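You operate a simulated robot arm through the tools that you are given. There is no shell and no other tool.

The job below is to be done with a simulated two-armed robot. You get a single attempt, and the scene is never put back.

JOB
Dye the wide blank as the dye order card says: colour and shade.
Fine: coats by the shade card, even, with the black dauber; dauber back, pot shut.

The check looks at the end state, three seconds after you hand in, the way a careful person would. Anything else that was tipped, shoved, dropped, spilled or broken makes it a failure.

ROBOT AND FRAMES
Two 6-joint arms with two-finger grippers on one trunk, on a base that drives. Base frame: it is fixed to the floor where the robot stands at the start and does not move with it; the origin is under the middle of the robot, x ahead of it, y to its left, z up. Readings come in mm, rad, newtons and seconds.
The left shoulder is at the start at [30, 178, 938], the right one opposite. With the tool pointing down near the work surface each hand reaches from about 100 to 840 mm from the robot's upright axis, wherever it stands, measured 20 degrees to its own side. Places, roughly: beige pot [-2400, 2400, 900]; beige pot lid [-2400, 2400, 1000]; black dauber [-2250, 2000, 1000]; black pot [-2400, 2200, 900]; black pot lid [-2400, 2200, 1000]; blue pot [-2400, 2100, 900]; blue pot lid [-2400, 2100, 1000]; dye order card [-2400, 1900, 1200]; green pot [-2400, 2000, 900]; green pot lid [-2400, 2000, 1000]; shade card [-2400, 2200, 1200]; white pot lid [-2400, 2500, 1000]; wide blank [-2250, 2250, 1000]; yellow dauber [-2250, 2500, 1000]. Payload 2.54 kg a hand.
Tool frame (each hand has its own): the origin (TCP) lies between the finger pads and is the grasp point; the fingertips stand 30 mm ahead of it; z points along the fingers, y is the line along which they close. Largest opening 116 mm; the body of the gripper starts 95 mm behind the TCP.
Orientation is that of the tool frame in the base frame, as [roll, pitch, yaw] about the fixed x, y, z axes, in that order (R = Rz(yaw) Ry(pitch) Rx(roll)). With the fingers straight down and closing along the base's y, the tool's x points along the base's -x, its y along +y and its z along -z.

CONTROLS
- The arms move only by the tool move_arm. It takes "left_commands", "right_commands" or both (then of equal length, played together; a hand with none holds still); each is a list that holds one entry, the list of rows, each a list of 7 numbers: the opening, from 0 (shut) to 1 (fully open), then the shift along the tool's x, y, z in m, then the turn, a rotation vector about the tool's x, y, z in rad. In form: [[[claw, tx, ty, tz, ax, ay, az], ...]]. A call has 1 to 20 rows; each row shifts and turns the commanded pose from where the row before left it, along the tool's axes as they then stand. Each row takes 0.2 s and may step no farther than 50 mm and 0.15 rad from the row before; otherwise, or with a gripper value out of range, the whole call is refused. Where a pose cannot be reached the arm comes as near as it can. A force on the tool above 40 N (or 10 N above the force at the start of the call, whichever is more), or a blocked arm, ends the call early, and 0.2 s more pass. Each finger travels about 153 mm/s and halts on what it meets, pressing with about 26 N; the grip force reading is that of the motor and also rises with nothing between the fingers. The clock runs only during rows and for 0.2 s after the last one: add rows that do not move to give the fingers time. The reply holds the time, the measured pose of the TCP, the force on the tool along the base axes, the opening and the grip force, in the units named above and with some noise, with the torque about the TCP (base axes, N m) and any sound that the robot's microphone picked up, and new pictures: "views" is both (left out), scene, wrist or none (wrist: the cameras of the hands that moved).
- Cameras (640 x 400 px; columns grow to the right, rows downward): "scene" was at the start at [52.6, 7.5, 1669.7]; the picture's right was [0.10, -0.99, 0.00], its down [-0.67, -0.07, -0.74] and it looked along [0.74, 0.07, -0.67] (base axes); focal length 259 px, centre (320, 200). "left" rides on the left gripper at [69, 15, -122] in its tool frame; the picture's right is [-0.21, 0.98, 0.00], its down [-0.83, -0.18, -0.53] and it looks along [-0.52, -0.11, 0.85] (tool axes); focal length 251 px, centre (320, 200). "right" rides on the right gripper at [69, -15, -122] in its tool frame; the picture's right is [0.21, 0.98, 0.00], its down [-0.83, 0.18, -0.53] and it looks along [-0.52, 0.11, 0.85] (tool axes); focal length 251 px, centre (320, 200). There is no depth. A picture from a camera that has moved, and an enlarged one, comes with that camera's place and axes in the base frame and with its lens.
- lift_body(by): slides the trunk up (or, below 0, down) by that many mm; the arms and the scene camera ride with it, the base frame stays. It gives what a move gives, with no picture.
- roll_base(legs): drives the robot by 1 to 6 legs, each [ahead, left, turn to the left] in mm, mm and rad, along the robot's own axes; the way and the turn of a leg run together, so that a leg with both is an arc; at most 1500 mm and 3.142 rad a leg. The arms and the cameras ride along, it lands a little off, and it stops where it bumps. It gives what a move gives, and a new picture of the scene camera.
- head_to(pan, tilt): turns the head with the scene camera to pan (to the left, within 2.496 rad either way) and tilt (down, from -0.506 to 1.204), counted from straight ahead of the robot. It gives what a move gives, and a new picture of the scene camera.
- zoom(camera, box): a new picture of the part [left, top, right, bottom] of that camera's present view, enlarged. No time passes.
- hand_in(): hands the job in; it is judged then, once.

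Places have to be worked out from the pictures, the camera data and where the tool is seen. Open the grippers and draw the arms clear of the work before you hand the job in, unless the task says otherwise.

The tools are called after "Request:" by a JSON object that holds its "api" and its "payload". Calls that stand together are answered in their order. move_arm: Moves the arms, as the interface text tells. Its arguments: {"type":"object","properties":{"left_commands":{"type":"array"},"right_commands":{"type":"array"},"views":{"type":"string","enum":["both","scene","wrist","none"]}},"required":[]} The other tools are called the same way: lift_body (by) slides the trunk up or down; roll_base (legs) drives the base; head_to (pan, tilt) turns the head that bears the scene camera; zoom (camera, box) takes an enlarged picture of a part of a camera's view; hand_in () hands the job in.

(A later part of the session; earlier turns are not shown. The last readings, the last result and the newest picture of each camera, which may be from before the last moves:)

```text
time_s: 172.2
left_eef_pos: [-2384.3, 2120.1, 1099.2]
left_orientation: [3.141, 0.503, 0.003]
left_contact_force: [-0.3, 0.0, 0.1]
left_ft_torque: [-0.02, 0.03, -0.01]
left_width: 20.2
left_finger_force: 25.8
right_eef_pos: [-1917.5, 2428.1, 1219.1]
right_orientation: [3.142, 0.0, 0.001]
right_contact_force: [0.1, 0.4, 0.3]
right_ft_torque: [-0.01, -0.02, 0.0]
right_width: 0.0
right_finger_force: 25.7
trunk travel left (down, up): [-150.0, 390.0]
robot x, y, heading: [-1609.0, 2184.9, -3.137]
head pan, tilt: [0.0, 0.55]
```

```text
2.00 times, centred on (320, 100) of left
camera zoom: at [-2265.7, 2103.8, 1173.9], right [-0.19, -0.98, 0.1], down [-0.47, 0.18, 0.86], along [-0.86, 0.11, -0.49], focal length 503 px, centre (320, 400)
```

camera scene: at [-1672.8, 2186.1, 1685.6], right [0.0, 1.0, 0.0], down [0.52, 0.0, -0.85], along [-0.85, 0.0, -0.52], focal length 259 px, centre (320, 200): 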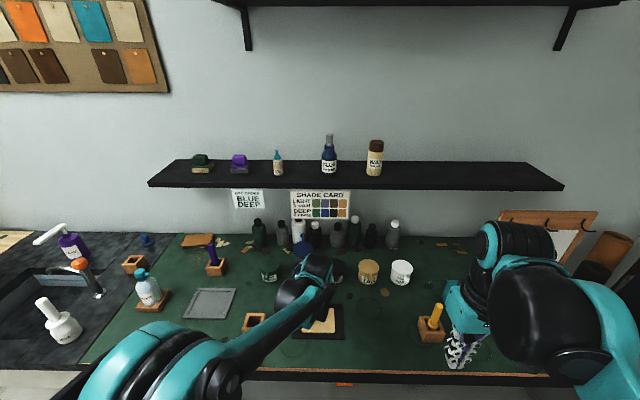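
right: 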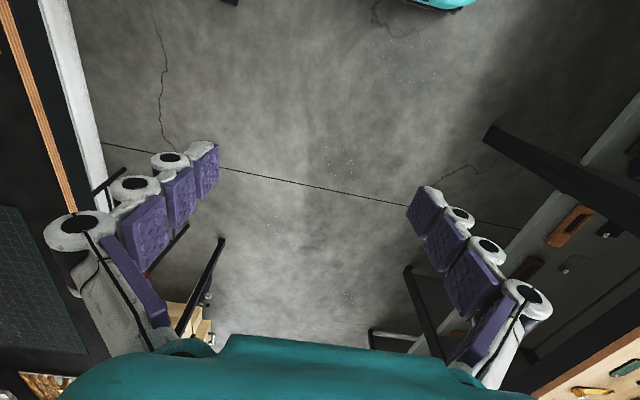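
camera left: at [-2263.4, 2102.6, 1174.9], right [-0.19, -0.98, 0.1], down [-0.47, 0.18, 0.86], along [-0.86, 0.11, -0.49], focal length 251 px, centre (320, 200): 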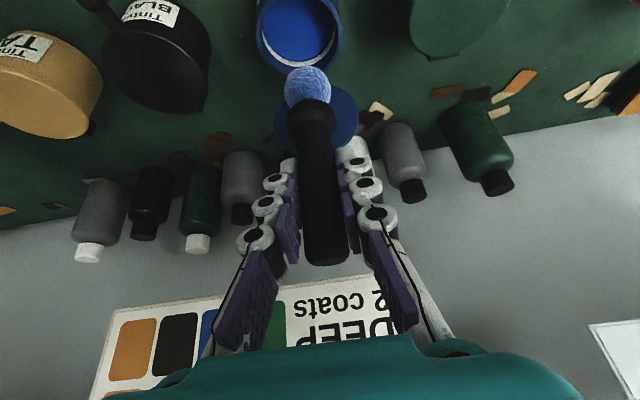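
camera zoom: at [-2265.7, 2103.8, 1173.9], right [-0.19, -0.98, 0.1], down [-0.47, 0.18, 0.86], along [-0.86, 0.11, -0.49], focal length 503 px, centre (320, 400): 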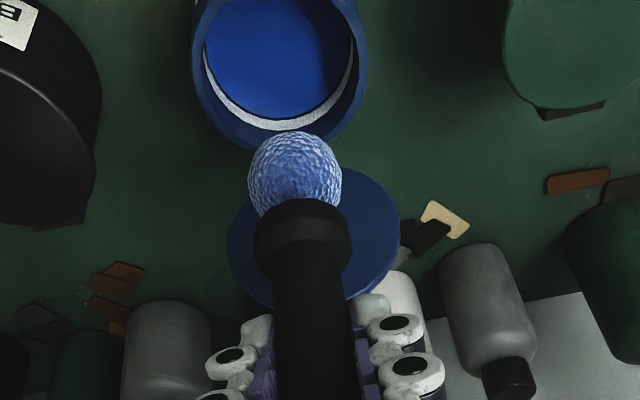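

Loaded. I go to the back-left patch to try the second coat there: start (-2215, 2158).

Request:
{"api": "move_arm", "payload": {"left_commands": [[[0.05, 0.0335, -0.0076, -0.0092, 0, 0, 0], [0.05, 0.0335, -0.0076, -0.0092, 0, 0, 0], [0.05, 0.0335, -0.0076, -0.0092, 0, 0, 0], [0.05, 0.0335, -0.0076, -0.0092, 0, 0, 0], [0.05, 0.0335, -0.0076, -0.0092, 0, 0, 0], [0.05, 0.011, 0, 0.0202, 0, 0, 0], [0.05, 0.011, 0, 0.0202, 0, 0, 0], [0.05, 0, 0, 0, 0, 0, 0]]], "views": "none"}}

Request:
{"api": "zoom", "payload": {"camera": "left", "box": [160, 0, 420, 160]}}

```text
time_s: 174.0
left_eef_pos: [-2214.8, 2155.4, 1012.8]
left_orientation: [-3.141, 0.501, 0.003]
left_contact_force: [-0.1, -0.4, -1.0]
left_ft_torque: [-0.01, 0.02, 0.01]
left_width: 20.3
left_finger_force: 26.2
right_eef_pos: [-1917.7, 2427.6, 1216.6]
right_orientation: [3.141, 0.0, 0.001]
right_contact_force: [-0.5, -0.4, 0.2]
right_ft_torque: [0.0, 0.03, 0.0]
right_width: 0.2
right_finger_force: 26.3
trunk travel left (down, up): [-150.0, 390.0]
robot x, y, heading: [-1609.0, 2187.5, -3.138]
head pan, tilt: [0.0, 0.55]
```

```text
2.46 times, centred on (290, 80) of left
camera zoom: at [-2097.0, 2140.5, 1088.2], right [-0.19, -0.98, 0.1], down [-0.47, 0.18, 0.86], along [-0.86, 0.11, -0.49], focal length 619 px, centre (394, 495)
```

zoom: 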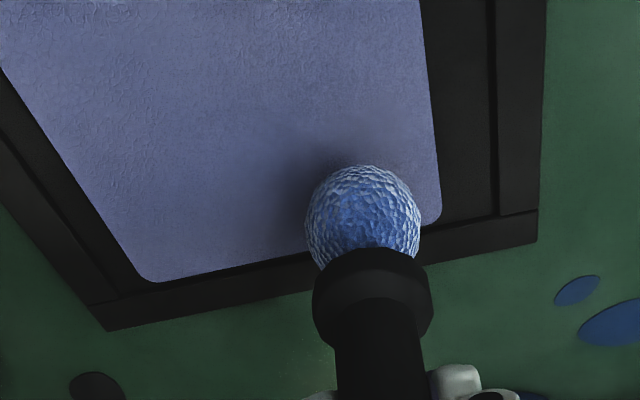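

Excellent: the whole blank, edges included, is now uniformly the LIGHT shade – the first coat is complete and set. Now the second coat in the same way; I lower onto the back-left patch.

Request:
{"api": "move_arm", "payload": {"left_commands": [[[0.05, 0.0016, 0, 0.0029, 0, 0, 0], [0.05, 0, 0, 0, 0, 0, 0]]], "views": "none"}}

```text
time_s: 174.6
left_eef_pos: [-2214.6, 2156.2, 1010.9]
left_orientation: [-3.14, 0.502, 0.005]
left_contact_force: [-0.6, -1.1, -0.5]
left_ft_torque: [0.0, 0.03, -0.06]
left_width: 20.2
left_finger_force: 25.6
right_eef_pos: [-1917.8, 2426.8, 1218.1]
right_orientation: [3.141, 0.0, 0.001]
right_contact_force: [0.3, 0.3, -0.4]
right_ft_torque: [0.0, 0.02, -0.02]
right_width: 0.1
right_finger_force: 25.8
trunk travel left (down, up): [-150.0, 390.0]
robot x, y, heading: [-1611.1, 2184.5, -3.14]
head pan, tilt: [0.0, 0.55]
```

Request:
{"api": "move_arm", "payload": {"left_commands": [[[0.05, 0.0009, 0, 0.0016, 0, 0, 0], [0.05, 0, 0, 0, 0, 0, 0]]], "views": "none"}}

```text
time_s: 175.2
left_eef_pos: [-2215.6, 2157.5, 1008.3]
left_orientation: [-3.142, 0.501, 0.002]
left_contact_force: [0.3, 0.1, -0.4]
left_ft_torque: [-0.02, 0.0, 0.01]
left_width: 20.1
left_finger_force: 26.2
right_eef_pos: [-1917.5, 2427.0, 1217.1]
right_orientation: [-3.141, -0.001, 0.003]
right_contact_force: [0.1, -0.1, -0.7]
right_ft_torque: [0.03, -0.01, 0.03]
right_width: 0.0
right_finger_force: 25.9
trunk travel left (down, up): [-150.0, 390.0]
robot x, y, heading: [-1612.2, 2185.9, -3.139]
head pan, tilt: [0.0, 0.55]
```

Request:
{"api": "move_arm", "payload": {"left_commands": [[[0.05, 0.0006, 0, 0.0012, 0, 0, 0], [0.05, 0, 0, 0, 0, 0, 0]]], "views": "none"}}

```text
time_s: 175.8
left_eef_pos: [-2214.6, 2156.6, 1007.6]
left_orientation: [3.141, 0.502, 0.002]
left_contact_force: [-1.6, 0.2, 5.6]
left_ft_torque: [0.0, 0.14, -0.01]
left_width: 20.5
left_finger_force: 25.7
right_eef_pos: [-1918.2, 2427.6, 1218.4]
right_orientation: [-3.141, 0.0, 0.002]
right_contact_force: [0.8, -0.3, -0.2]
right_ft_torque: [-0.02, -0.03, -0.03]
right_width: 0.0
right_finger_force: 26.3
trunk travel left (down, up): [-150.0, 390.0]
robot x, y, heading: [-1611.4, 2184.7, -3.142]
head pan, tilt: [0.0, 0.55]
```

Contact 5.6 N. I rub left 20, right 20, left 12 mm within the back-left patch in one contact, then lift and look.

Request:
{"api": "move_arm", "payload": {"left_commands": [[[0.05, 0.0001, 0.005, 0.0002, 0, 0, 0], [0.05, 0, 0.005, 0, 0, 0, 0], [0.05, 0, 0.005, 0, 0, 0, 0], [0.05, 0, 0.005, 0, 0, 0, 0], [0.05, 0, -0.005, 0, 0, 0, 0], [0.05, 0, -0.005, 0, 0, 0, 0], [0.05, 0, -0.005, 0, 0, 0, 0], [0.05, 0, -0.005, 0, 0, 0, 0], [0.05, 0, 0.004, 0, 0, 0, 0], [0.05, 0, 0.004, 0, 0, 0, 0], [0.05, 0, 0.004, 0, 0, 0, 0]]], "views": "none"}}

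Request:
{"api": "move_arm", "payload": {"left_commands": [[[0.05, -0.0048, 0, -0.0088, 0, 0, 0], [0.05, -0.012, 0, -0.022, 0, 0, 0], [0.05, -0.0096, 0.02, -0.01755, 0, 0, 0], [0.05, 0, 0.04, 0, 0, 0, 0], [0.05, 0, 0, 0, 0, 0, 0]]], "views": "none"}}

Request:
{"api": "zoom", "payload": {"camera": "scene", "box": [285, 290, 355, 345]}}

Request:
{"api": "zoom", "payload": {"camera": "left", "box": [60, 0, 380, 200]}}

```text
time_s: 178.2
left_eef_pos: [-2214.4, 2145.1, 1006.9]
left_orientation: [-3.141, 0.501, 0.002]
left_contact_force: [0.6, 3.5, 6.8]
left_ft_torque: [0.28, 0.02, -0.01]
left_width: 20.3
left_finger_force: 26.0
right_eef_pos: [-1917.3, 2428.8, 1218.6]
right_orientation: [-3.14, 0.0, 0.002]
right_contact_force: [-0.2, 0.4, 0.3]
right_ft_torque: [-0.01, 0.0, 0.01]
right_width: 0.0
right_finger_force: 26.7
trunk travel left (down, up): [-150.0, 390.0]
robot x, y, heading: [-1610.5, 2187.3, -3.139]
head pan, tilt: [0.0, 0.55]
```

```text
time_s: 179.4
left_eef_pos: [-2217.5, 2088.2, 1061.4]
left_orientation: [3.14, 0.501, 0.002]
left_contact_force: [-0.1, -0.3, -0.6]
left_ft_torque: [-0.04, 0.0, 0.02]
left_width: 20.4
left_finger_force: 25.7
right_eef_pos: [-1918.2, 2427.4, 1217.6]
right_orientation: [-3.14, 0.0, 0.003]
right_contact_force: [0.3, 0.2, 0.6]
right_ft_torque: [-0.01, 0.02, -0.02]
right_width: 0.1
right_finger_force: 26.0
trunk travel left (down, up): [-150.0, 390.0]
robot x, y, heading: [-1610.9, 2188.3, -3.133]
head pan, tilt: [0.0, 0.55]
```

```text
7.27 times, centred on (320, 318) of scene
camera zoom: at [-1672.6, 2186.7, 1685.6], right [0.0, 1.0, 0.0], down [0.52, 0.0, -0.85], along [-0.85, 0.0, -0.52], focal length 1881 px, centre (320, -654)
```

zoom: 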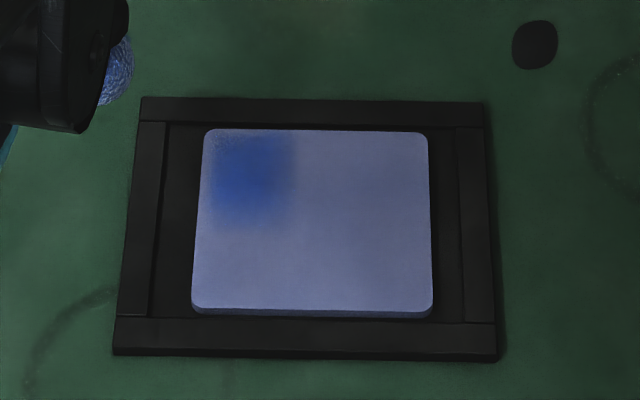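

```text
2.00 times, centred on (220, 100) of left
camera zoom: at [-2098.9, 2071.2, 1135.8], right [-0.19, -0.98, 0.1], down [-0.47, 0.18, 0.86], along [-0.86, 0.11, -0.49], focal length 503 px, centre (520, 400)
```

zoom: 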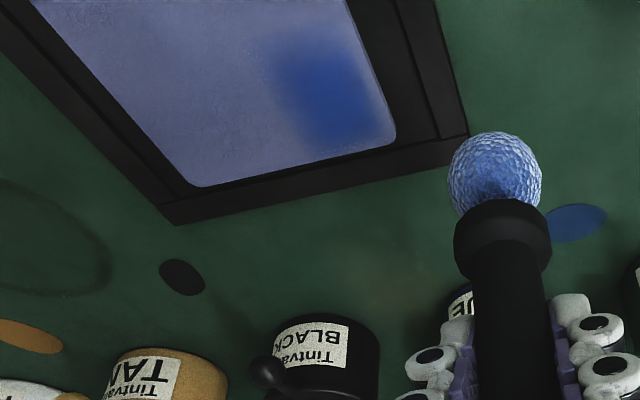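

The back-left patch is now deep blue on the light base, so rubbing about 50 mm in one contact gives a full coat. Next the back-middle patch, from y ≈ 2193.

Request:
{"api": "move_arm", "payload": {"left_commands": [[[0.05, 0.0065, -0.0262, 0.01055, 0, 0, 0], [0.05, 0.0065, -0.0262, 0.01055, 0, 0, 0], [0.05, 0.0065, -0.0262, 0.01055, 0, 0, 0], [0.05, 0.0065, -0.0262, 0.01055, 0, 0, 0], [0.05, 0, 0, 0, 0, 0, 0], [0.05, 0.0012, 0, 0.0022, 0, 0, 0], [0.05, 0, 0, 0, 0, 0, 0]]], "views": "none"}}

```text
time_s: 181.0
left_eef_pos: [-2213.1, 2189.4, 1008.2]
left_orientation: [-3.141, 0.503, 0.001]
left_contact_force: [-0.5, 0.5, 0.0]
left_ft_torque: [0.01, 0.0, -0.02]
left_width: 20.4
left_finger_force: 25.8
right_eef_pos: [-1918.4, 2428.1, 1217.7]
right_orientation: [3.14, 0.001, 0.0]
right_contact_force: [-0.8, -0.4, 0.6]
right_ft_torque: [0.01, -0.01, -0.03]
right_width: 0.1
right_finger_force: 25.9
trunk travel left (down, up): [-150.0, 390.0]
robot x, y, heading: [-1612.1, 2186.5, -3.139]
head pan, tilt: [0.0, 0.55]
```

Request:
{"api": "move_arm", "payload": {"left_commands": [[[0.05, 0.0005, -0.003, 0.001, 0, 0, 0], [0.05, 0, 0, 0, 0, 0, 0]]], "views": "none"}}

```text
time_s: 181.6
left_eef_pos: [-2213.2, 2191.6, 1007.8]
left_orientation: [-3.141, 0.5, 0.001]
left_contact_force: [0.0, -0.1, -0.5]
left_ft_torque: [0.01, -0.01, -0.01]
left_width: 20.4
left_finger_force: 26.0
right_eef_pos: [-1917.3, 2426.5, 1217.7]
right_orientation: [3.141, 0.0, 0.003]
right_contact_force: [0.8, -0.1, -0.2]
right_ft_torque: [-0.01, 0.02, 0.02]
right_width: 0.0
right_finger_force: 26.4
trunk travel left (down, up): [-150.0, 390.0]
robot x, y, heading: [-1611.2, 2185.6, -3.141]
head pan, tilt: [0.0, 0.55]
```

Request:
{"api": "move_arm", "payload": {"left_commands": [[[0.05, 0.0006, 0, 0.0011, 0, 0, 0], [0.05, 0, 0, 0, 0, 0, 0]]], "views": "none"}}

```text
time_s: 182.2
left_eef_pos: [-2212.1, 2193.2, 1006.6]
left_orientation: [-3.141, 0.502, 0.001]
left_contact_force: [-3.1, 0.1, 7.9]
left_ft_torque: [-0.01, 0.33, 0.03]
left_width: 20.4
left_finger_force: 25.9
right_eef_pos: [-1917.7, 2427.8, 1217.9]
right_orientation: [3.141, 0.0, 0.003]
right_contact_force: [0.1, -0.1, -0.3]
right_ft_torque: [0.02, 0.0, 0.0]
right_width: 0.0
right_finger_force: 25.8
trunk travel left (down, up): [-150.0, 390.0]
robot x, y, heading: [-1616.1, 2189.3, -3.139]
head pan, tilt: [0.0, 0.55]
```

Contact 8 N. Rub left 20, right 20, left 12 mm, then lift slightly and shift over toward the back-right patch.

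Request:
{"api": "move_arm", "payload": {"left_commands": [[[0.05, 0, 0.005, 0, 0, 0, 0], [0.05, 0, 0.005, 0, 0, 0, 0], [0.05, 0, 0.005, 0, 0, 0, 0], [0.05, 0, 0.005, 0, 0, 0, 0], [0.05, 0, -0.005, 0, 0, 0, 0], [0.05, 0, -0.005, 0, 0, 0, 0], [0.05, 0, -0.005, 0, 0, 0, 0], [0.05, 0, -0.005, 0, 0, 0, 0], [0.05, 0, 0.004, 0, 0, 0, 0], [0.05, 0, 0.004, 0, 0, 0, 0], [0.05, 0, 0.004, 0, 0, 0, 0]]], "views": "none"}}

Request:
{"api": "move_arm", "payload": {"left_commands": [[[0.05, -0.0048, 0, -0.0088, 0, 0, 0], [0.05, 0, -0.023, 0, 0, 0, 0], [0.05, 0, -0.023, 0, 0, 0, 0], [0.05, 0, 0, 0, 0, 0, 0]]], "views": "none"}}

Request:
{"api": "zoom", "payload": {"camera": "left", "box": [200, 0, 460, 160]}}

```text
time_s: 184.6
left_eef_pos: [-2212.3, 2180.3, 1007.0]
left_orientation: [3.142, 0.5, 0.003]
left_contact_force: [0.5, 2.1, 1.1]
left_ft_torque: [0.06, 0.04, -0.01]
left_width: 20.5
left_finger_force: 26.4
right_eef_pos: [-1917.2, 2427.4, 1217.9]
right_orientation: [-3.141, 0.002, 0.001]
right_contact_force: [-0.2, -0.2, 0.1]
right_ft_torque: [0.02, 0.02, 0.01]
right_width: 0.0
right_finger_force: 25.9
trunk travel left (down, up): [-150.0, 390.0]
robot x, y, heading: [-1613.5, 2183.9, -3.141]
head pan, tilt: [0.0, 0.55]
```

```text
time_s: 185.6
left_eef_pos: [-2211.5, 2227.8, 1017.0]
left_orientation: [-3.141, 0.501, 0.003]
left_contact_force: [0.4, 0.2, 0.2]
left_ft_torque: [0.03, 0.01, -0.03]
left_width: 20.3
left_finger_force: 26.2
right_eef_pos: [-1917.3, 2427.1, 1217.9]
right_orientation: [3.141, 0.001, 0.005]
right_contact_force: [0.1, -0.8, 0.0]
right_ft_torque: [0.01, 0.01, 0.01]
right_width: 0.0
right_finger_force: 25.6
trunk travel left (down, up): [-150.0, 390.0]
robot x, y, heading: [-1610.5, 2190.7, -3.138]
head pan, tilt: [0.0, 0.55]
```

```text
2.46 times, centred on (330, 80) of left
camera zoom: at [-2093.7, 2211.2, 1092.6], right [-0.19, -0.98, 0.1], down [-0.47, 0.18, 0.86], along [-0.86, 0.11, -0.49], focal length 619 px, centre (295, 495)
```

zoom: 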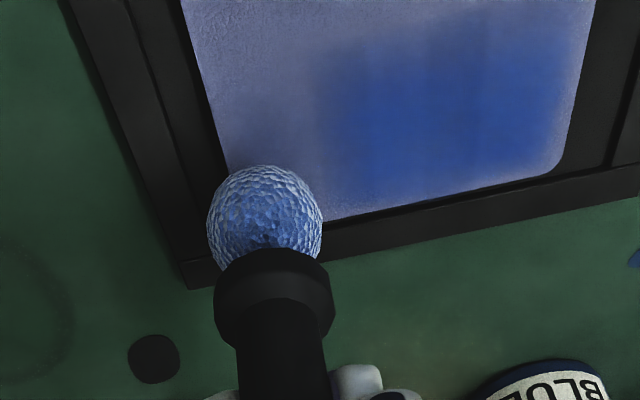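

Back-middle is deep as well. I lower onto the back-right patch at y ≈ 2227.

Request:
{"api": "move_arm", "payload": {"left_commands": [[[0.05, 0.0019, 0, 0.0035, 0, 0, 0], [0.05, 0.0019, 0, 0.0035, 0, 0, 0], [0.05, 0.0007, 0, 0.0013, 0, 0, 0], [0.05, 0, 0, 0, 0, 0, 0]]], "views": "none"}}

```text
time_s: 186.6
left_eef_pos: [-2212.6, 2226.6, 1007.8]
left_orientation: [3.14, 0.5, 0.001]
left_contact_force: [1.2, 0.0, 0.4]
left_ft_torque: [0.02, -0.01, -0.01]
left_width: 20.3
left_finger_force: 25.5
right_eef_pos: [-1917.4, 2427.0, 1217.9]
right_orientation: [-3.141, 0.0, 0.002]
right_contact_force: [0.6, 0.3, -0.6]
right_ft_torque: [0.01, -0.02, -0.01]
right_width: 0.0
right_finger_force: 25.7
trunk travel left (down, up): [-150.0, 390.0]
robot x, y, heading: [-1609.4, 2185.5, -3.138]
head pan, tilt: [0.0, 0.55]
```

Request:
{"api": "move_arm", "payload": {"left_commands": [[[0.05, 0.0006, 0, 0.0011, 0, 0, 0], [0.05, 0, 0, 0, 0, 0, 0]]], "views": "none"}}

```text
time_s: 187.2
left_eef_pos: [-2212.1, 2227.6, 1006.9]
left_orientation: [3.141, 0.503, 0.002]
left_contact_force: [-1.3, -0.3, 9.3]
left_ft_torque: [-0.09, 0.13, -0.01]
left_width: 20.4
left_finger_force: 25.6
right_eef_pos: [-1916.5, 2427.2, 1217.9]
right_orientation: [-3.142, 0.0, 0.002]
right_contact_force: [0.4, -0.4, 0.4]
right_ft_torque: [0.0, -0.01, 0.01]
right_width: 0.0
right_finger_force: 25.7
trunk travel left (down, up): [-150.0, 390.0]
robot x, y, heading: [-1609.1, 2184.1, -3.142]
head pan, tilt: [0.0, 0.55]
```

Contact 9 N. Rub left 19, right 19, left 12 mm here, then lift and move aside for a full view.

Request:
{"api": "move_arm", "payload": {"left_commands": [[[0.05, 0, 0.005, 0, 0, 0, 0], [0.05, 0, 0.005, 0, 0, 0, 0], [0.05, 0, 0.005, 0, 0, 0, 0], [0.05, 0, 0.004, 0, 0, 0, 0], [0.05, 0, -0.005, 0, 0, 0, 0], [0.05, 0, -0.005, 0, 0, 0, 0], [0.05, 0, -0.005, 0, 0, 0, 0], [0.05, 0, -0.004, 0, 0, 0, 0], [0.05, 0, 0.004, 0, 0, 0, 0], [0.05, 0, 0.004, 0, 0, 0, 0], [0.05, 0, 0.004, 0, 0, 0, 0]]], "views": "none"}}

Request:
{"api": "move_arm", "payload": {"left_commands": [[[0.05, -0.0048, 0, -0.0088, 0, 0, 0], [0.05, -0.012, 0, -0.022, 0, 0, 0], [0.05, -0.0096, 0.02, -0.01755, 0, 0, 0], [0.05, 0, 0.045, 0, 0, 0, 0], [0.05, 0, 0.045, 0, 0, 0, 0], [0.05, 0, 0.03, 0, 0, 0, 0], [0.05, 0, 0, 0, 0, 0, 0]]], "views": "none"}}

Request:
{"api": "zoom", "payload": {"camera": "scene", "box": [285, 290, 355, 345]}}

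Request:
{"api": "zoom", "payload": {"camera": "left", "box": [60, 0, 380, 200]}}

```text
time_s: 189.6
left_eef_pos: [-2212.3, 2213.9, 1007.5]
left_orientation: [-3.14, 0.501, 0.003]
left_contact_force: [0.8, 3.2, 6.3]
left_ft_torque: [0.22, 0.07, -0.04]
left_width: 20.4
left_finger_force: 26.3
right_eef_pos: [-1917.1, 2427.7, 1218.1]
right_orientation: [-3.142, 0.002, 0.002]
right_contact_force: [-0.1, 0.6, 1.2]
right_ft_torque: [0.05, 0.03, -0.01]
right_width: 0.0
right_finger_force: 25.6
trunk travel left (down, up): [-150.0, 390.0]
robot x, y, heading: [-1613.5, 2186.7, -3.141]
head pan, tilt: [0.0, 0.55]
```

```text
time_s: 191.2
left_eef_pos: [-2211.2, 2077.3, 1062.9]
left_orientation: [-3.141, 0.5, 0.002]
left_contact_force: [0.1, 0.6, -0.5]
left_ft_torque: [0.0, -0.01, 0.02]
left_width: 20.4
left_finger_force: 25.6
right_eef_pos: [-1917.4, 2427.7, 1217.4]
right_orientation: [3.141, 0.0, 0.001]
right_contact_force: [0.5, -0.1, -0.5]
right_ft_torque: [0.0, -0.01, -0.03]
right_width: 0.0
right_finger_force: 25.9
trunk travel left (down, up): [-150.0, 390.0]
robot x, y, heading: [-1613.7, 2187.1, -3.137]
head pan, tilt: [0.0, 0.55]
```

```text
7.27 times, centred on (320, 318) of scene
camera zoom: at [-1672.6, 2186.3, 1685.6], right [0.0, 1.0, 0.0], down [0.52, 0.0, -0.85], along [-0.85, 0.0, -0.52], focal length 1881 px, centre (320, -654)
```

zoom: 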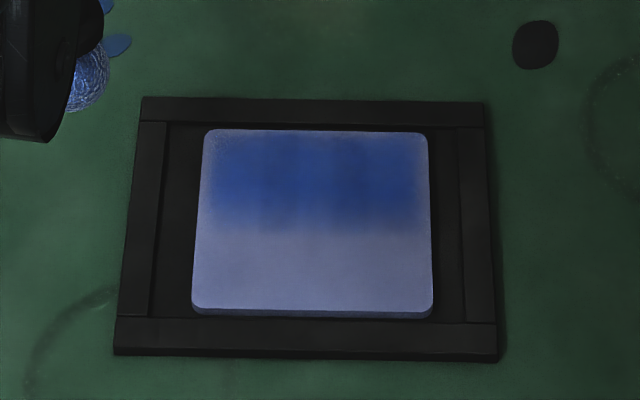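

```text
2.00 times, centred on (220, 100) of left
camera zoom: at [-2094.0, 2060.6, 1137.9], right [-0.19, -0.98, 0.1], down [-0.47, 0.18, 0.86], along [-0.86, 0.11, -0.49], focal length 503 px, centre (520, 400)
```

zoom: 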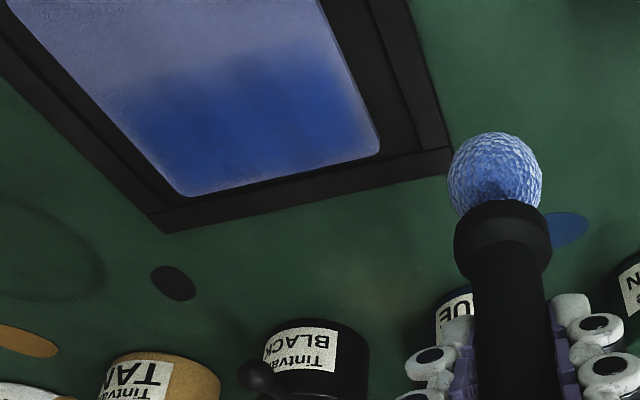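

The back row has its second coat, evenly. I re-dip for the front row.

Request:
{"api": "move_arm", "payload": {"left_commands": [[[0.05, -0.0336, -0.0083, 0.0102, 0, 0, 0], [0.05, -0.0336, -0.0083, 0.0102, 0, 0, 0], [0.05, -0.0336, -0.0083, 0.0102, 0, 0, 0], [0.05, -0.0336, -0.0083, 0.0102, 0, 0, 0], [0.05, -0.0336, -0.0083, 0.0102, 0, 0, 0], [0.05, 0, 0, 0, 0, 0, 0]]], "views": "none"}}

Request:
{"api": "zoom", "payload": {"camera": "left", "box": [220, 0, 420, 200]}}

```text
time_s: 192.6
left_eef_pos: [-2383.8, 2115.2, 1097.7]
left_orientation: [-3.14, 0.501, 0.004]
left_contact_force: [-0.1, 0.2, -0.3]
left_ft_torque: [0.01, 0.02, 0.01]
left_width: 20.4
left_finger_force: 25.8
right_eef_pos: [-1915.8, 2426.8, 1218.5]
right_orientation: [-3.141, 0.001, 0.002]
right_contact_force: [-0.2, -0.1, 0.6]
right_ft_torque: [0.0, 0.02, 0.01]
right_width: 0.0
right_finger_force: 26.4
trunk travel left (down, up): [-150.0, 390.0]
robot x, y, heading: [-1610.3, 2185.4, -3.137]
head pan, tilt: [0.0, 0.55]
```

```text
2.00 times, centred on (320, 100) of left
camera zoom: at [-2265.5, 2099.8, 1171.8], right [-0.19, -0.98, 0.1], down [-0.47, 0.18, 0.86], along [-0.86, 0.11, -0.49], focal length 503 px, centre (320, 400)
```

zoom: 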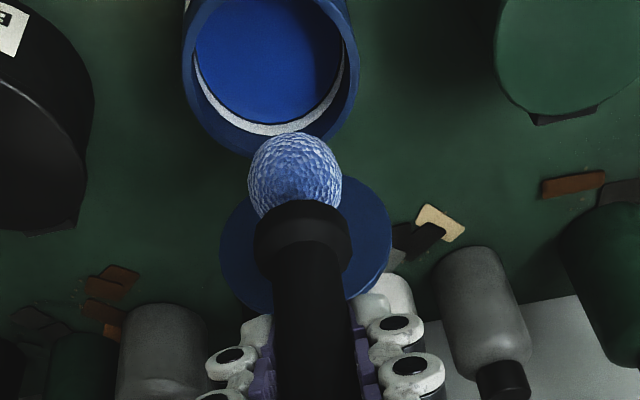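

Slightly left of centre; I shift 4 mm right while dipping, hold, and lift out.

Request:
{"api": "move_arm", "payload": {"left_commands": [[[0.05, 0.0005, -0.004, 0, 0, 0, 0], [0.05, 0.0082, 0, 0.0158, 0, 0, 0], [0.05, 0.0082, 0, 0.0158, 0, 0, 0], [0.05, 0.0082, 0, 0.0158, 0, 0, 0], [0.05, 0.0082, 0, 0.0158, 0, 0, 0], [0.05, 0, 0, 0, 0, 0, 0], [0.05, 0, 0, 0, 0, 0, 0], [0.05, 0, 0, 0, 0, 0, 0], [0.05, -0.0048, 0, -0.0088, 0, 0, 0], [0.05, -0.0048, 0, -0.0088, 0, 0, 0], [0.05, -0.0048, 0, -0.0088, 0, 0, 0], [0.05, -0.0048, 0, -0.0088, 0, 0, 0], [0.05, -0.0048, 0, -0.0088, 0, 0, 0], [0.05, -0.0096, 0, -0.01755, 0, 0, 0], [0.05, 0, 0, 0, 0, 0, 0], [0.05, 0, 0, 0, 0, 0, 0], [0.05, 0, 0, 0, 0, 0, 0]]], "views": "none"}}

Request:
{"api": "zoom", "payload": {"camera": "left", "box": [220, 0, 420, 200]}}

Request:
{"api": "zoom", "payload": {"camera": "scene", "box": [250, 210, 370, 345]}}

```text
time_s: 196.2
left_eef_pos: [-2384.0, 2121.0, 1096.3]
left_orientation: [-3.141, 0.5, 0.003]
left_contact_force: [0.1, 1.0, -1.0]
left_ft_torque: [0.01, 0.03, 0.0]
left_width: 20.2
left_finger_force: 26.3
right_eef_pos: [-1917.6, 2427.8, 1217.4]
right_orientation: [3.141, 0.0, 0.002]
right_contact_force: [-0.8, 0.1, -0.7]
right_ft_torque: [0.01, 0.03, 0.01]
right_width: 0.0
right_finger_force: 26.3
trunk travel left (down, up): [-150.0, 390.0]
robot x, y, heading: [-1611.2, 2189.7, -3.141]
head pan, tilt: [0.0, 0.55]
```

```text
2.00 times, centred on (320, 100) of left
camera zoom: at [-2266.0, 2104.6, 1170.4], right [-0.19, -0.98, 0.1], down [-0.47, 0.18, 0.86], along [-0.86, 0.11, -0.49], focal length 503 px, centre (320, 400)
```

zoom: 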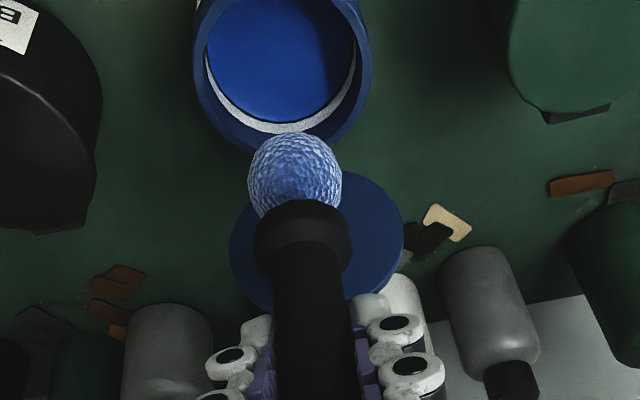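

```text
2.96 times, centred on (310, 278) of scene
camera zoom: at [-1673.0, 2185.8, 1685.6], right [0.0, 1.0, 0.0], down [0.52, 0.0, -0.85], along [-0.85, 0.0, -0.52], focal length 766 px, centre (350, -30)
```

zoom: 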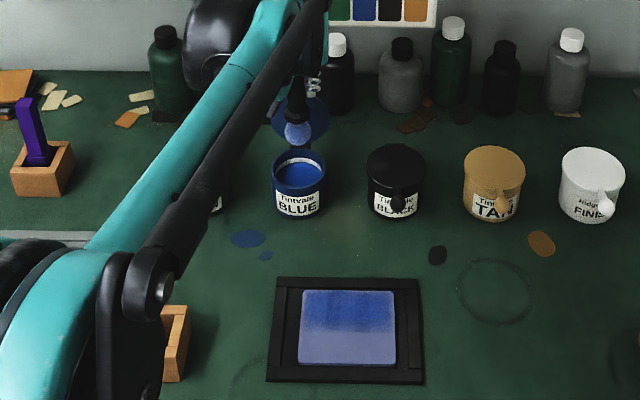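

Fresh load, no drips, and the blank's back half is deep. On to the front-left patch, start (-2169, 2157).

Request:
{"api": "move_arm", "payload": {"left_commands": [[[0.05, 0.03465, -0.006, -0.01133, 0, 0, 0], [0.05, 0.03465, -0.006, -0.01133, 0, 0, 0], [0.05, 0.03465, -0.006, -0.01133, 0, 0, 0], [0.05, 0.03465, -0.006, -0.01133, 0, 0, 0], [0.05, 0.03465, -0.006, -0.01133, 0, 0, 0], [0.05, 0.03465, -0.006, -0.01133, 0, 0, 0], [0.05, 0.01055, 0, 0.0193, 0, 0, 0], [0.05, 0.01055, 0, 0.0193, 0, 0, 0], [0.05, 0, 0, 0, 0, 0, 0]]], "views": "none"}}

Request:
{"api": "zoom", "payload": {"camera": "left", "box": [160, 0, 420, 160]}}

```text
time_s: 198.2
left_eef_pos: [-2170.6, 2158.0, 1011.6]
left_orientation: [3.141, 0.502, 0.001]
left_contact_force: [-0.2, -0.1, 0.4]
left_ft_torque: [-0.03, -0.01, 0.02]
left_width: 20.1
left_finger_force: 26.3
right_eef_pos: [-1918.2, 2427.1, 1218.3]
right_orientation: [-3.141, -0.001, 0.001]
right_contact_force: [1.1, 0.2, -0.2]
right_ft_torque: [0.01, 0.01, -0.03]
right_width: 0.0
right_finger_force: 25.9
trunk travel left (down, up): [-150.0, 390.0]
robot x, y, heading: [-1613.6, 2188.5, -3.139]
head pan, tilt: [0.0, 0.55]
```

```text
2.46 times, centred on (290, 80) of left
camera zoom: at [-2051.2, 2141.9, 1087.2], right [-0.19, -0.98, 0.1], down [-0.47, 0.18, 0.86], along [-0.86, 0.11, -0.49], focal length 619 px, centre (394, 495)
```

zoom: 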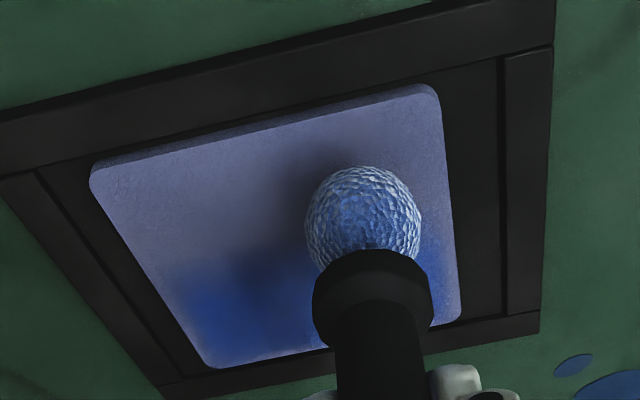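

I shift 2 mm left and lower toward contact.

Request:
{"api": "move_arm", "payload": {"left_commands": [[[0.05, 0.0012, 0.002, 0.0022, 0, 0, 0], [0.05, 0.0005, 0, 0.0009, 0, 0, 0], [0.05, 0, 0, 0, 0, 0, 0]]], "views": "none"}}

```text
time_s: 199.0
left_eef_pos: [-2170.3, 2156.3, 1008.4]
left_orientation: [3.141, 0.501, 0.004]
left_contact_force: [0.2, 0.3, 0.4]
left_ft_torque: [0.01, -0.03, 0.01]
left_width: 20.3
left_finger_force: 25.9
right_eef_pos: [-1917.8, 2427.2, 1217.8]
right_orientation: [-3.141, -0.001, 0.002]
right_contact_force: [-0.1, 0.5, 0.1]
right_ft_torque: [0.01, -0.02, 0.02]
right_width: 0.0
right_finger_force: 26.1
trunk travel left (down, up): [-150.0, 390.0]
robot x, y, heading: [-1609.1, 2185.2, -3.136]
head pan, tilt: [0.0, 0.55]
```

Request:
{"api": "move_arm", "payload": {"left_commands": [[[0.05, 0.0007, 0, 0.0013, 0, 0, 0], [0.05, 0, 0, 0, 0, 0, 0]]], "views": "none"}}

```text
time_s: 199.6
left_eef_pos: [-2169.8, 2156.2, 1005.9]
left_orientation: [3.142, 0.501, 0.001]
left_contact_force: [0.3, -0.2, 4.1]
left_ft_torque: [0.0, 0.07, 0.0]
left_width: 20.2
left_finger_force: 26.2
right_eef_pos: [-1917.1, 2427.4, 1218.8]
right_orientation: [-3.141, 0.0, 0.004]
right_contact_force: [1.1, -1.0, 0.4]
right_ft_torque: [0.0, 0.0, -0.01]
right_width: 0.2
right_finger_force: 26.3
trunk travel left (down, up): [-150.0, 390.0]
robot x, y, heading: [-1612.9, 2186.5, -3.135]
head pan, tilt: [0.0, 0.55]
```

Contact 4 N; with a hair more pressure I rub left 20, right 19, left 12 mm, then lift and shift to the front-middle patch.

Request:
{"api": "move_arm", "payload": {"left_commands": [[[0.05, 0.0002, 0.005, 0.0004, 0, 0, 0], [0.05, 0, 0.005, 0, 0, 0, 0], [0.05, 0, 0.005, 0, 0, 0, 0], [0.05, 0, 0.005, 0, 0, 0, 0], [0.05, 0, -0.005, 0, 0, 0, 0], [0.05, 0, -0.005, 0, 0, 0, 0], [0.05, 0, -0.005, 0, 0, 0, 0], [0.05, 0, -0.004, 0, 0, 0, 0], [0.05, 0, 0.004, 0, 0, 0, 0], [0.05, 0, 0.004, 0, 0, 0, 0], [0.05, 0, 0.004, 0, 0, 0, 0]]], "views": "none"}}

Request:
{"api": "move_arm", "payload": {"left_commands": [[[0.05, -0.0048, 0, -0.0088, 0, 0, 0], [0.05, 0, -0.024, 0, 0, 0, 0], [0.05, 0, -0.024, 0, 0, 0, 0], [0.05, 0, 0, 0, 0, 0, 0]]], "views": "none"}}

Request:
{"api": "zoom", "payload": {"camera": "left", "box": [160, 0, 420, 160]}}

```text
time_s: 202.0
left_eef_pos: [-2170.1, 2142.6, 1005.5]
left_orientation: [-3.14, 0.501, 0.003]
left_contact_force: [0.1, 1.1, 3.5]
left_ft_torque: [0.1, 0.03, -0.05]
left_width: 20.3
left_finger_force: 25.4
right_eef_pos: [-1916.6, 2426.7, 1217.5]
right_orientation: [3.141, 0.0, 0.001]
right_contact_force: [0.1, -0.3, 0.8]
right_ft_torque: [0.03, 0.04, 0.03]
right_width: 0.0
right_finger_force: 25.5
trunk travel left (down, up): [-150.0, 390.0]
robot x, y, heading: [-1614.3, 2189.6, -3.143]
head pan, tilt: [0.0, 0.55]
```

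```text
time_s: 203.0
left_eef_pos: [-2170.3, 2190.7, 1016.6]
left_orientation: [3.14, 0.501, 0.003]
left_contact_force: [0.0, 0.7, -0.2]
left_ft_torque: [-0.01, 0.03, -0.01]
left_width: 20.5
left_finger_force: 26.4
right_eef_pos: [-1917.8, 2425.6, 1218.2]
right_orientation: [3.141, 0.0, 0.004]
right_contact_force: [0.5, 0.2, -0.7]
right_ft_torque: [0.01, 0.02, 0.05]
right_width: 0.0
right_finger_force: 25.7
trunk travel left (down, up): [-150.0, 390.0]
robot x, y, heading: [-1613.2, 2185.8, -3.138]
head pan, tilt: [0.0, 0.55]
```

```text
2.46 times, centred on (290, 80) of left
camera zoom: at [-2052.2, 2174.6, 1092.2], right [-0.19, -0.98, 0.1], down [-0.47, 0.18, 0.86], along [-0.86, 0.11, -0.49], focal length 619 px, centre (394, 495)
```

zoom: 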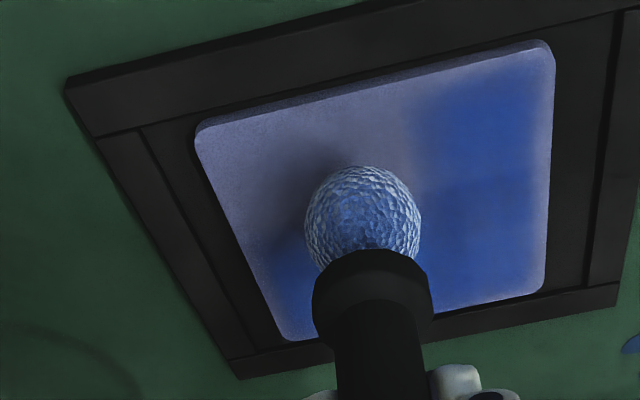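

Front-left is deep now. I lower onto the front-middle patch at y ≈ 2191.

Request:
{"api": "move_arm", "payload": {"left_commands": [[[0.05, 0.0019, 0, 0.0035, 0, 0, 0], [0.05, 0.0019, 0, 0.0035, 0, 0, 0], [0.05, 0.0008, 0, 0.0014, 0, 0, 0], [0.05, 0, 0, 0, 0, 0, 0]]], "views": "none"}}

```text
time_s: 204.0
left_eef_pos: [-2170.7, 2190.5, 1006.6]
left_orientation: [3.141, 0.501, 0.003]
left_contact_force: [-0.3, 0.0, -0.1]
left_ft_torque: [-0.02, 0.0, -0.03]
left_width: 20.1
left_finger_force: 25.9
right_eef_pos: [-1917.6, 2426.7, 1219.0]
right_orientation: [3.14, -0.001, 0.003]
right_contact_force: [0.1, 0.0, -0.5]
right_ft_torque: [0.0, 0.0, -0.02]
right_width: 0.0
right_finger_force: 25.7
trunk travel left (down, up): [-150.0, 390.0]
robot x, y, heading: [-1614.8, 2182.8, -3.136]
head pan, tilt: [0.0, 0.55]
```

Request:
{"api": "move_arm", "payload": {"left_commands": [[[0.05, 0.0006, 0, 0.0011, 0, 0, 0], [0.05, 0, 0, 0, 0, 0, 0]]], "views": "none"}}

```text
time_s: 204.6
left_eef_pos: [-2170.1, 2189.5, 1006.3]
left_orientation: [3.141, 0.502, 0.0]
left_contact_force: [-1.5, -0.1, 17.9]
left_ft_torque: [-0.06, 0.28, 0.01]
left_width: 20.3
left_finger_force: 26.0
right_eef_pos: [-1916.9, 2428.2, 1218.1]
right_orientation: [-3.141, 0.002, 0.002]
right_contact_force: [0.2, 0.9, 0.0]
right_ft_torque: [-0.01, -0.01, -0.02]
right_width: 0.0
right_finger_force: 26.0
trunk travel left (down, up): [-150.0, 390.0]
robot x, y, heading: [-1611.0, 2184.6, -3.137]
head pan, tilt: [0.0, 0.55]
```

18 N – I ease off 0.7 mm and rub left 19, right 19, left 12 mm, then lift and shift to front-right.

Request:
{"api": "move_arm", "payload": {"left_commands": [[[0.05, -0.0003, 0, -0.0006, 0, 0, 0], [0.05, 0, 0.005, 0, 0, 0, 0], [0.05, 0, 0.005, 0, 0, 0, 0], [0.05, 0, 0.005, 0, 0, 0, 0], [0.05, 0, 0.004, 0, 0, 0, 0], [0.05, 0, -0.005, 0, 0, 0, 0], [0.05, 0, -0.005, 0, 0, 0, 0], [0.05, 0, -0.005, 0, 0, 0, 0], [0.05, 0, -0.004, 0, 0, 0, 0], [0.05, 0, 0.004, 0, 0, 0, 0], [0.05, 0, 0.004, 0, 0, 0, 0], [0.05, 0, 0.004, 0, 0, 0, 0]]], "views": "none"}}

Request:
{"api": "move_arm", "payload": {"left_commands": [[[0.05, -0.0048, 0, -0.0088, 0, 0, 0], [0.05, 0, -0.024, 0, 0, 0, 0], [0.05, 0, -0.024, 0, 0, 0, 0], [0.05, 0, 0, 0, 0, 0, 0]]], "views": "none"}}

Request:
{"api": "zoom", "payload": {"camera": "left", "box": [200, 0, 460, 160]}}

```text
time_s: 207.2
left_eef_pos: [-2170.4, 2177.8, 1007.1]
left_orientation: [-3.14, 0.501, 0.004]
left_contact_force: [-0.2, 2.5, 4.1]
left_ft_torque: [0.15, 0.05, -0.02]
left_width: 20.2
left_finger_force: 25.7
right_eef_pos: [-1917.4, 2427.8, 1217.2]
right_orientation: [3.141, 0.0, 0.002]
right_contact_force: [-0.5, -0.7, -0.8]
right_ft_torque: [0.01, 0.03, 0.01]
right_width: 0.0
right_finger_force: 26.2
trunk travel left (down, up): [-150.0, 390.0]
robot x, y, heading: [-1611.1, 2189.6, -3.138]
head pan, tilt: [0.0, 0.55]
```

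```text
time_s: 208.2
left_eef_pos: [-2168.8, 2226.7, 1017.6]
left_orientation: [-3.141, 0.501, 0.002]
left_contact_force: [0.2, 0.8, 0.2]
left_ft_torque: [0.01, 0.01, -0.03]
left_width: 20.3
left_finger_force: 26.2
right_eef_pos: [-1917.6, 2426.3, 1218.1]
right_orientation: [-3.14, 0.001, 0.003]
right_contact_force: [-0.3, 0.4, 0.4]
right_ft_torque: [0.0, 0.0, 0.01]
right_width: 0.0
right_finger_force: 26.2
trunk travel left (down, up): [-150.0, 390.0]
robot x, y, heading: [-1609.7, 2186.2, -3.137]
head pan, tilt: [0.0, 0.55]
```

```text
2.46 times, centred on (330, 80) of left
camera zoom: at [-2051.0, 2210.6, 1092.2], right [-0.19, -0.98, 0.1], down [-0.47, 0.18, 0.86], along [-0.86, 0.11, -0.49], focal length 619 px, centre (295, 495)
```

zoom: 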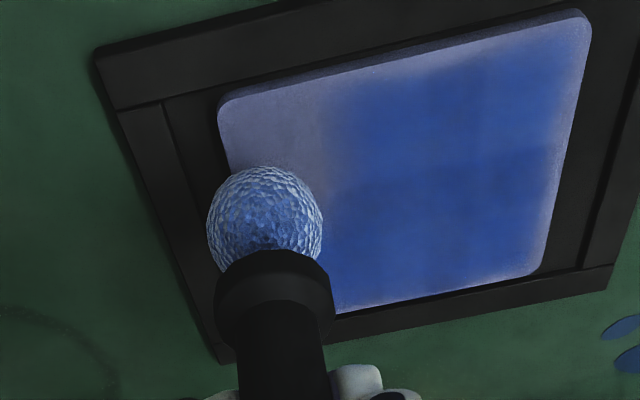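

Only front-right is left. I lower there.

Request:
{"api": "move_arm", "payload": {"left_commands": [[[0.05, 0.0019, 0, 0.0035, 0, 0, 0], [0.05, 0.0019, 0, 0.0035, 0, 0, 0], [0.05, 0.0011, 0, 0.0021, 0, 0, 0], [0.05, 0, 0, 0, 0, 0, 0]]], "views": "none"}}

```text
time_s: 209.2
left_eef_pos: [-2167.9, 2226.2, 1006.3]
left_orientation: [3.141, 0.5, 0.003]
left_contact_force: [0.2, 0.8, 6.2]
left_ft_torque: [0.01, 0.1, 0.01]
left_width: 20.2
left_finger_force: 25.8
right_eef_pos: [-1917.1, 2427.4, 1218.1]
right_orientation: [-3.141, 0.0, 0.002]
right_contact_force: [-0.5, -1.1, -0.7]
right_ft_torque: [0.0, -0.02, 0.01]
right_width: 0.0
right_finger_force: 26.3
trunk travel left (down, up): [-150.0, 390.0]
robot x, y, heading: [-1611.8, 2188.1, -3.14]
head pan, tilt: [0.0, 0.55]
```

Contact 6 N. I rub left 19, right 19, left 10 mm, then lift and move aside for a full look.

Request:
{"api": "move_arm", "payload": {"left_commands": [[[0.05, 0.0001, 0.005, 0.0002, 0, 0, 0], [0.05, 0, 0.005, 0, 0, 0, 0], [0.05, 0, 0.005, 0, 0, 0, 0], [0.05, 0, 0.004, 0, 0, 0, 0], [0.05, 0, -0.005, 0, 0, 0, 0], [0.05, 0, -0.005, 0, 0, 0, 0], [0.05, 0, -0.005, 0, 0, 0, 0], [0.05, 0, -0.004, 0, 0, 0, 0], [0.05, 0, 0.004, 0, 0, 0, 0], [0.05, 0, 0.004, 0, 0, 0, 0], [0.05, 0, 0.002, 0, 0, 0, 0]]], "views": "none"}}

Request:
{"api": "move_arm", "payload": {"left_commands": [[[0.05, -0.0048, 0, -0.0088, 0, 0, 0], [0.05, -0.012, 0, -0.022, 0, 0, 0], [0.05, -0.0096, 0.02, -0.01755, 0, 0, 0], [0.05, 0, 0.045, 0, 0, 0, 0], [0.05, 0, 0.045, 0, 0, 0, 0], [0.05, 0, 0.03, 0, 0, 0, 0], [0.05, 0, 0, 0, 0, 0, 0]]], "views": "none"}}

Request:
{"api": "zoom", "payload": {"camera": "scene", "box": [285, 290, 355, 345]}}

Request:
{"api": "zoom", "payload": {"camera": "left", "box": [60, 0, 380, 200]}}

```text
time_s: 211.6
left_eef_pos: [-2170.1, 2215.6, 1006.5]
left_orientation: [-3.14, 0.501, 0.001]
left_contact_force: [2.6, 2.5, 6.9]
left_ft_torque: [0.26, -0.01, 0.01]
left_width: 20.2
left_finger_force: 26.9
right_eef_pos: [-1916.5, 2427.2, 1217.2]
right_orientation: [3.14, -0.001, 0.003]
right_contact_force: [-0.1, 0.0, 0.3]
right_ft_torque: [0.0, 0.02, 0.0]
right_width: 0.1
right_finger_force: 26.1
trunk travel left (down, up): [-150.0, 390.0]
robot x, y, heading: [-1610.5, 2184.0, -3.139]
head pan, tilt: [0.0, 0.55]
```

```text
time_s: 213.2
left_eef_pos: [-2170.9, 2075.0, 1059.6]
left_orientation: [-3.139, 0.501, 0.003]
left_contact_force: [-0.4, -0.2, 0.6]
left_ft_torque: [-0.03, -0.02, 0.01]
left_width: 19.9
left_finger_force: 26.3
right_eef_pos: [-1917.7, 2426.5, 1216.5]
right_orientation: [3.14, -0.001, 0.0]
right_contact_force: [0.5, 0.9, -0.4]
right_ft_torque: [0.0, -0.02, -0.01]
right_width: 0.2
right_finger_force: 26.2
trunk travel left (down, up): [-150.0, 390.0]
robot x, y, heading: [-1612.2, 2187.2, -3.14]
head pan, tilt: [0.0, 0.55]
```

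```text
7.27 times, centred on (320, 318) of scene
camera zoom: at [-1672.6, 2186.3, 1685.6], right [0.0, 1.0, 0.0], down [0.52, 0.0, -0.85], along [-0.85, 0.0, -0.52], focal length 1881 px, centre (320, -654)
```

zoom: 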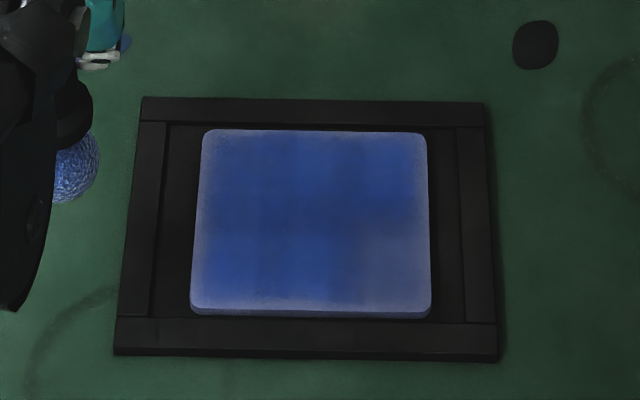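

```text
2.00 times, centred on (220, 100) of left
camera zoom: at [-2051.9, 2060.1, 1135.0], right [-0.19, -0.98, 0.1], down [-0.47, 0.18, 0.86], along [-0.86, 0.11, -0.49], focal length 503 px, centre (520, 400)
```

zoom: 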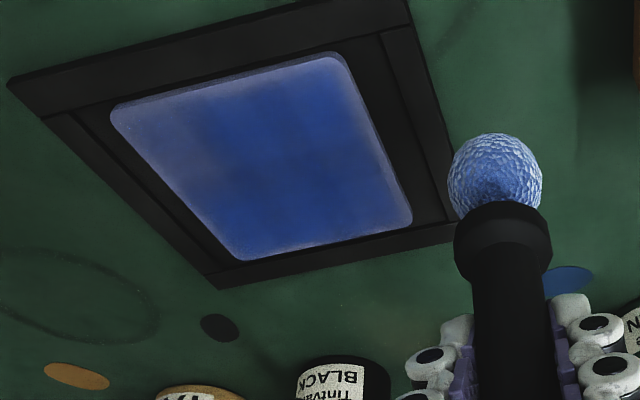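

Front-right is not quite at full depth yet. I go back for one more short stroke there.

Request:
{"api": "move_arm", "payload": {"left_commands": [[[0.05, 0.0061, -0.0368, 0.0106, 0, 0, 0], [0.05, 0.0061, -0.0368, 0.0106, 0, 0, 0], [0.05, 0.0061, -0.0368, 0.0106, 0, 0, 0], [0.05, 0.0061, -0.0368, 0.0106, 0, 0, 0], [0.05, 0, 0, 0, 0, 0, 0], [0.05, 0.0011, 0, 0.002, 0, 0, 0], [0.05, 0, 0, 0, 0, 0, 0]]], "views": "none"}}

Request:
{"api": "zoom", "payload": {"camera": "left", "box": [200, 0, 460, 160]}}

```text
time_s: 214.8
left_eef_pos: [-2169.2, 2222.6, 1006.4]
left_orientation: [-3.141, 0.501, 0.004]
left_contact_force: [-0.8, 0.1, -1.4]
left_ft_torque: [0.05, 0.0, 0.02]
left_width: 20.1
left_finger_force: 25.9
right_eef_pos: [-1919.0, 2425.7, 1217.4]
right_orientation: [3.141, -0.001, 0.001]
right_contact_force: [0.6, 0.4, 0.1]
right_ft_torque: [0.02, 0.04, -0.05]
right_width: 0.0
right_finger_force: 26.2
trunk travel left (down, up): [-150.0, 390.0]
robot x, y, heading: [-1609.6, 2185.1, -3.138]
head pan, tilt: [0.0, 0.55]
```

```text
2.46 times, centred on (330, 80) of left
camera zoom: at [-2049.8, 2206.3, 1081.6], right [-0.19, -0.98, 0.1], down [-0.47, 0.18, 0.86], along [-0.86, 0.11, -0.49], focal length 619 px, centre (295, 495)
```

zoom: 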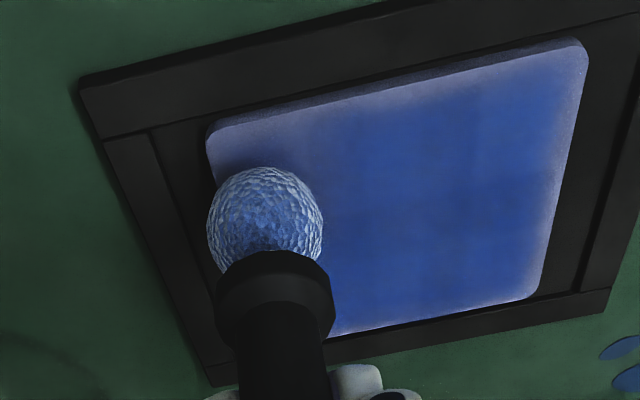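

Not touching yet; lower about 1 mm more.

Request:
{"api": "move_arm", "payload": {"left_commands": [[[0.05, 0.0005, 0, 0.0009, 0, 0, 0], [0.05, 0, 0, 0, 0, 0, 0]]], "views": "none"}}

```text
time_s: 215.4
left_eef_pos: [-2168.2, 2222.4, 1006.1]
left_orientation: [-3.141, 0.5, 0.002]
left_contact_force: [-0.5, 0.4, 0.0]
left_ft_torque: [0.03, -0.02, -0.02]
left_width: 20.3
left_finger_force: 26.0
right_eef_pos: [-1918.0, 2427.7, 1218.6]
right_orientation: [3.139, 0.001, 0.002]
right_contact_force: [0.5, 0.4, 0.4]
right_ft_torque: [0.01, 0.0, -0.02]
right_width: 0.1
right_finger_force: 26.1
trunk travel left (down, up): [-150.0, 390.0]
robot x, y, heading: [-1612.1, 2188.6, -3.135]
head pan, tilt: [0.0, 0.55]
```

Request:
{"api": "move_arm", "payload": {"left_commands": [[[0.05, 0.0005, 0, 0.0008, 0, 0, 0], [0.05, 0, 0, 0, 0, 0, 0]]], "views": "none"}}

```text
time_s: 216.0
left_eef_pos: [-2168.6, 2223.1, 1007.1]
left_orientation: [3.14, 0.5, 0.003]
left_contact_force: [-1.1, -0.6, -1.0]
left_ft_torque: [-0.01, -0.03, -0.04]
left_width: 20.4
left_finger_force: 25.5
right_eef_pos: [-1916.6, 2428.8, 1218.2]
right_orientation: [3.14, 0.0, 0.002]
right_contact_force: [-0.5, 0.4, -0.4]
right_ft_torque: [-0.02, 0.0, 0.01]
right_width: 0.1
right_finger_force: 26.0
trunk travel left (down, up): [-150.0, 390.0]
robot x, y, heading: [-1612.7, 2183.9, -3.145]
head pan, tilt: [0.0, 0.55]
```

Request:
{"api": "move_arm", "payload": {"left_commands": [[[0.05, 0.0005, 0, 0.0009, 0, 0, 0], [0.05, 0, 0, 0, 0, 0, 0]]], "views": "none"}}

```text
time_s: 216.6
left_eef_pos: [-2168.2, 2222.8, 1007.5]
left_orientation: [-3.14, 0.502, 0.001]
left_contact_force: [-0.2, -0.3, 3.8]
left_ft_torque: [-0.03, 0.13, -0.01]
left_width: 20.4
left_finger_force: 25.8
right_eef_pos: [-1917.8, 2426.8, 1218.0]
right_orientation: [-3.141, -0.001, 0.002]
right_contact_force: [0.2, 0.7, 0.2]
right_ft_torque: [0.02, -0.02, 0.02]
right_width: 0.0
right_finger_force: 25.9
trunk travel left (down, up): [-150.0, 390.0]
robot x, y, heading: [-1613.6, 2185.6, -3.138]
head pan, tilt: [0.0, 0.55]
```

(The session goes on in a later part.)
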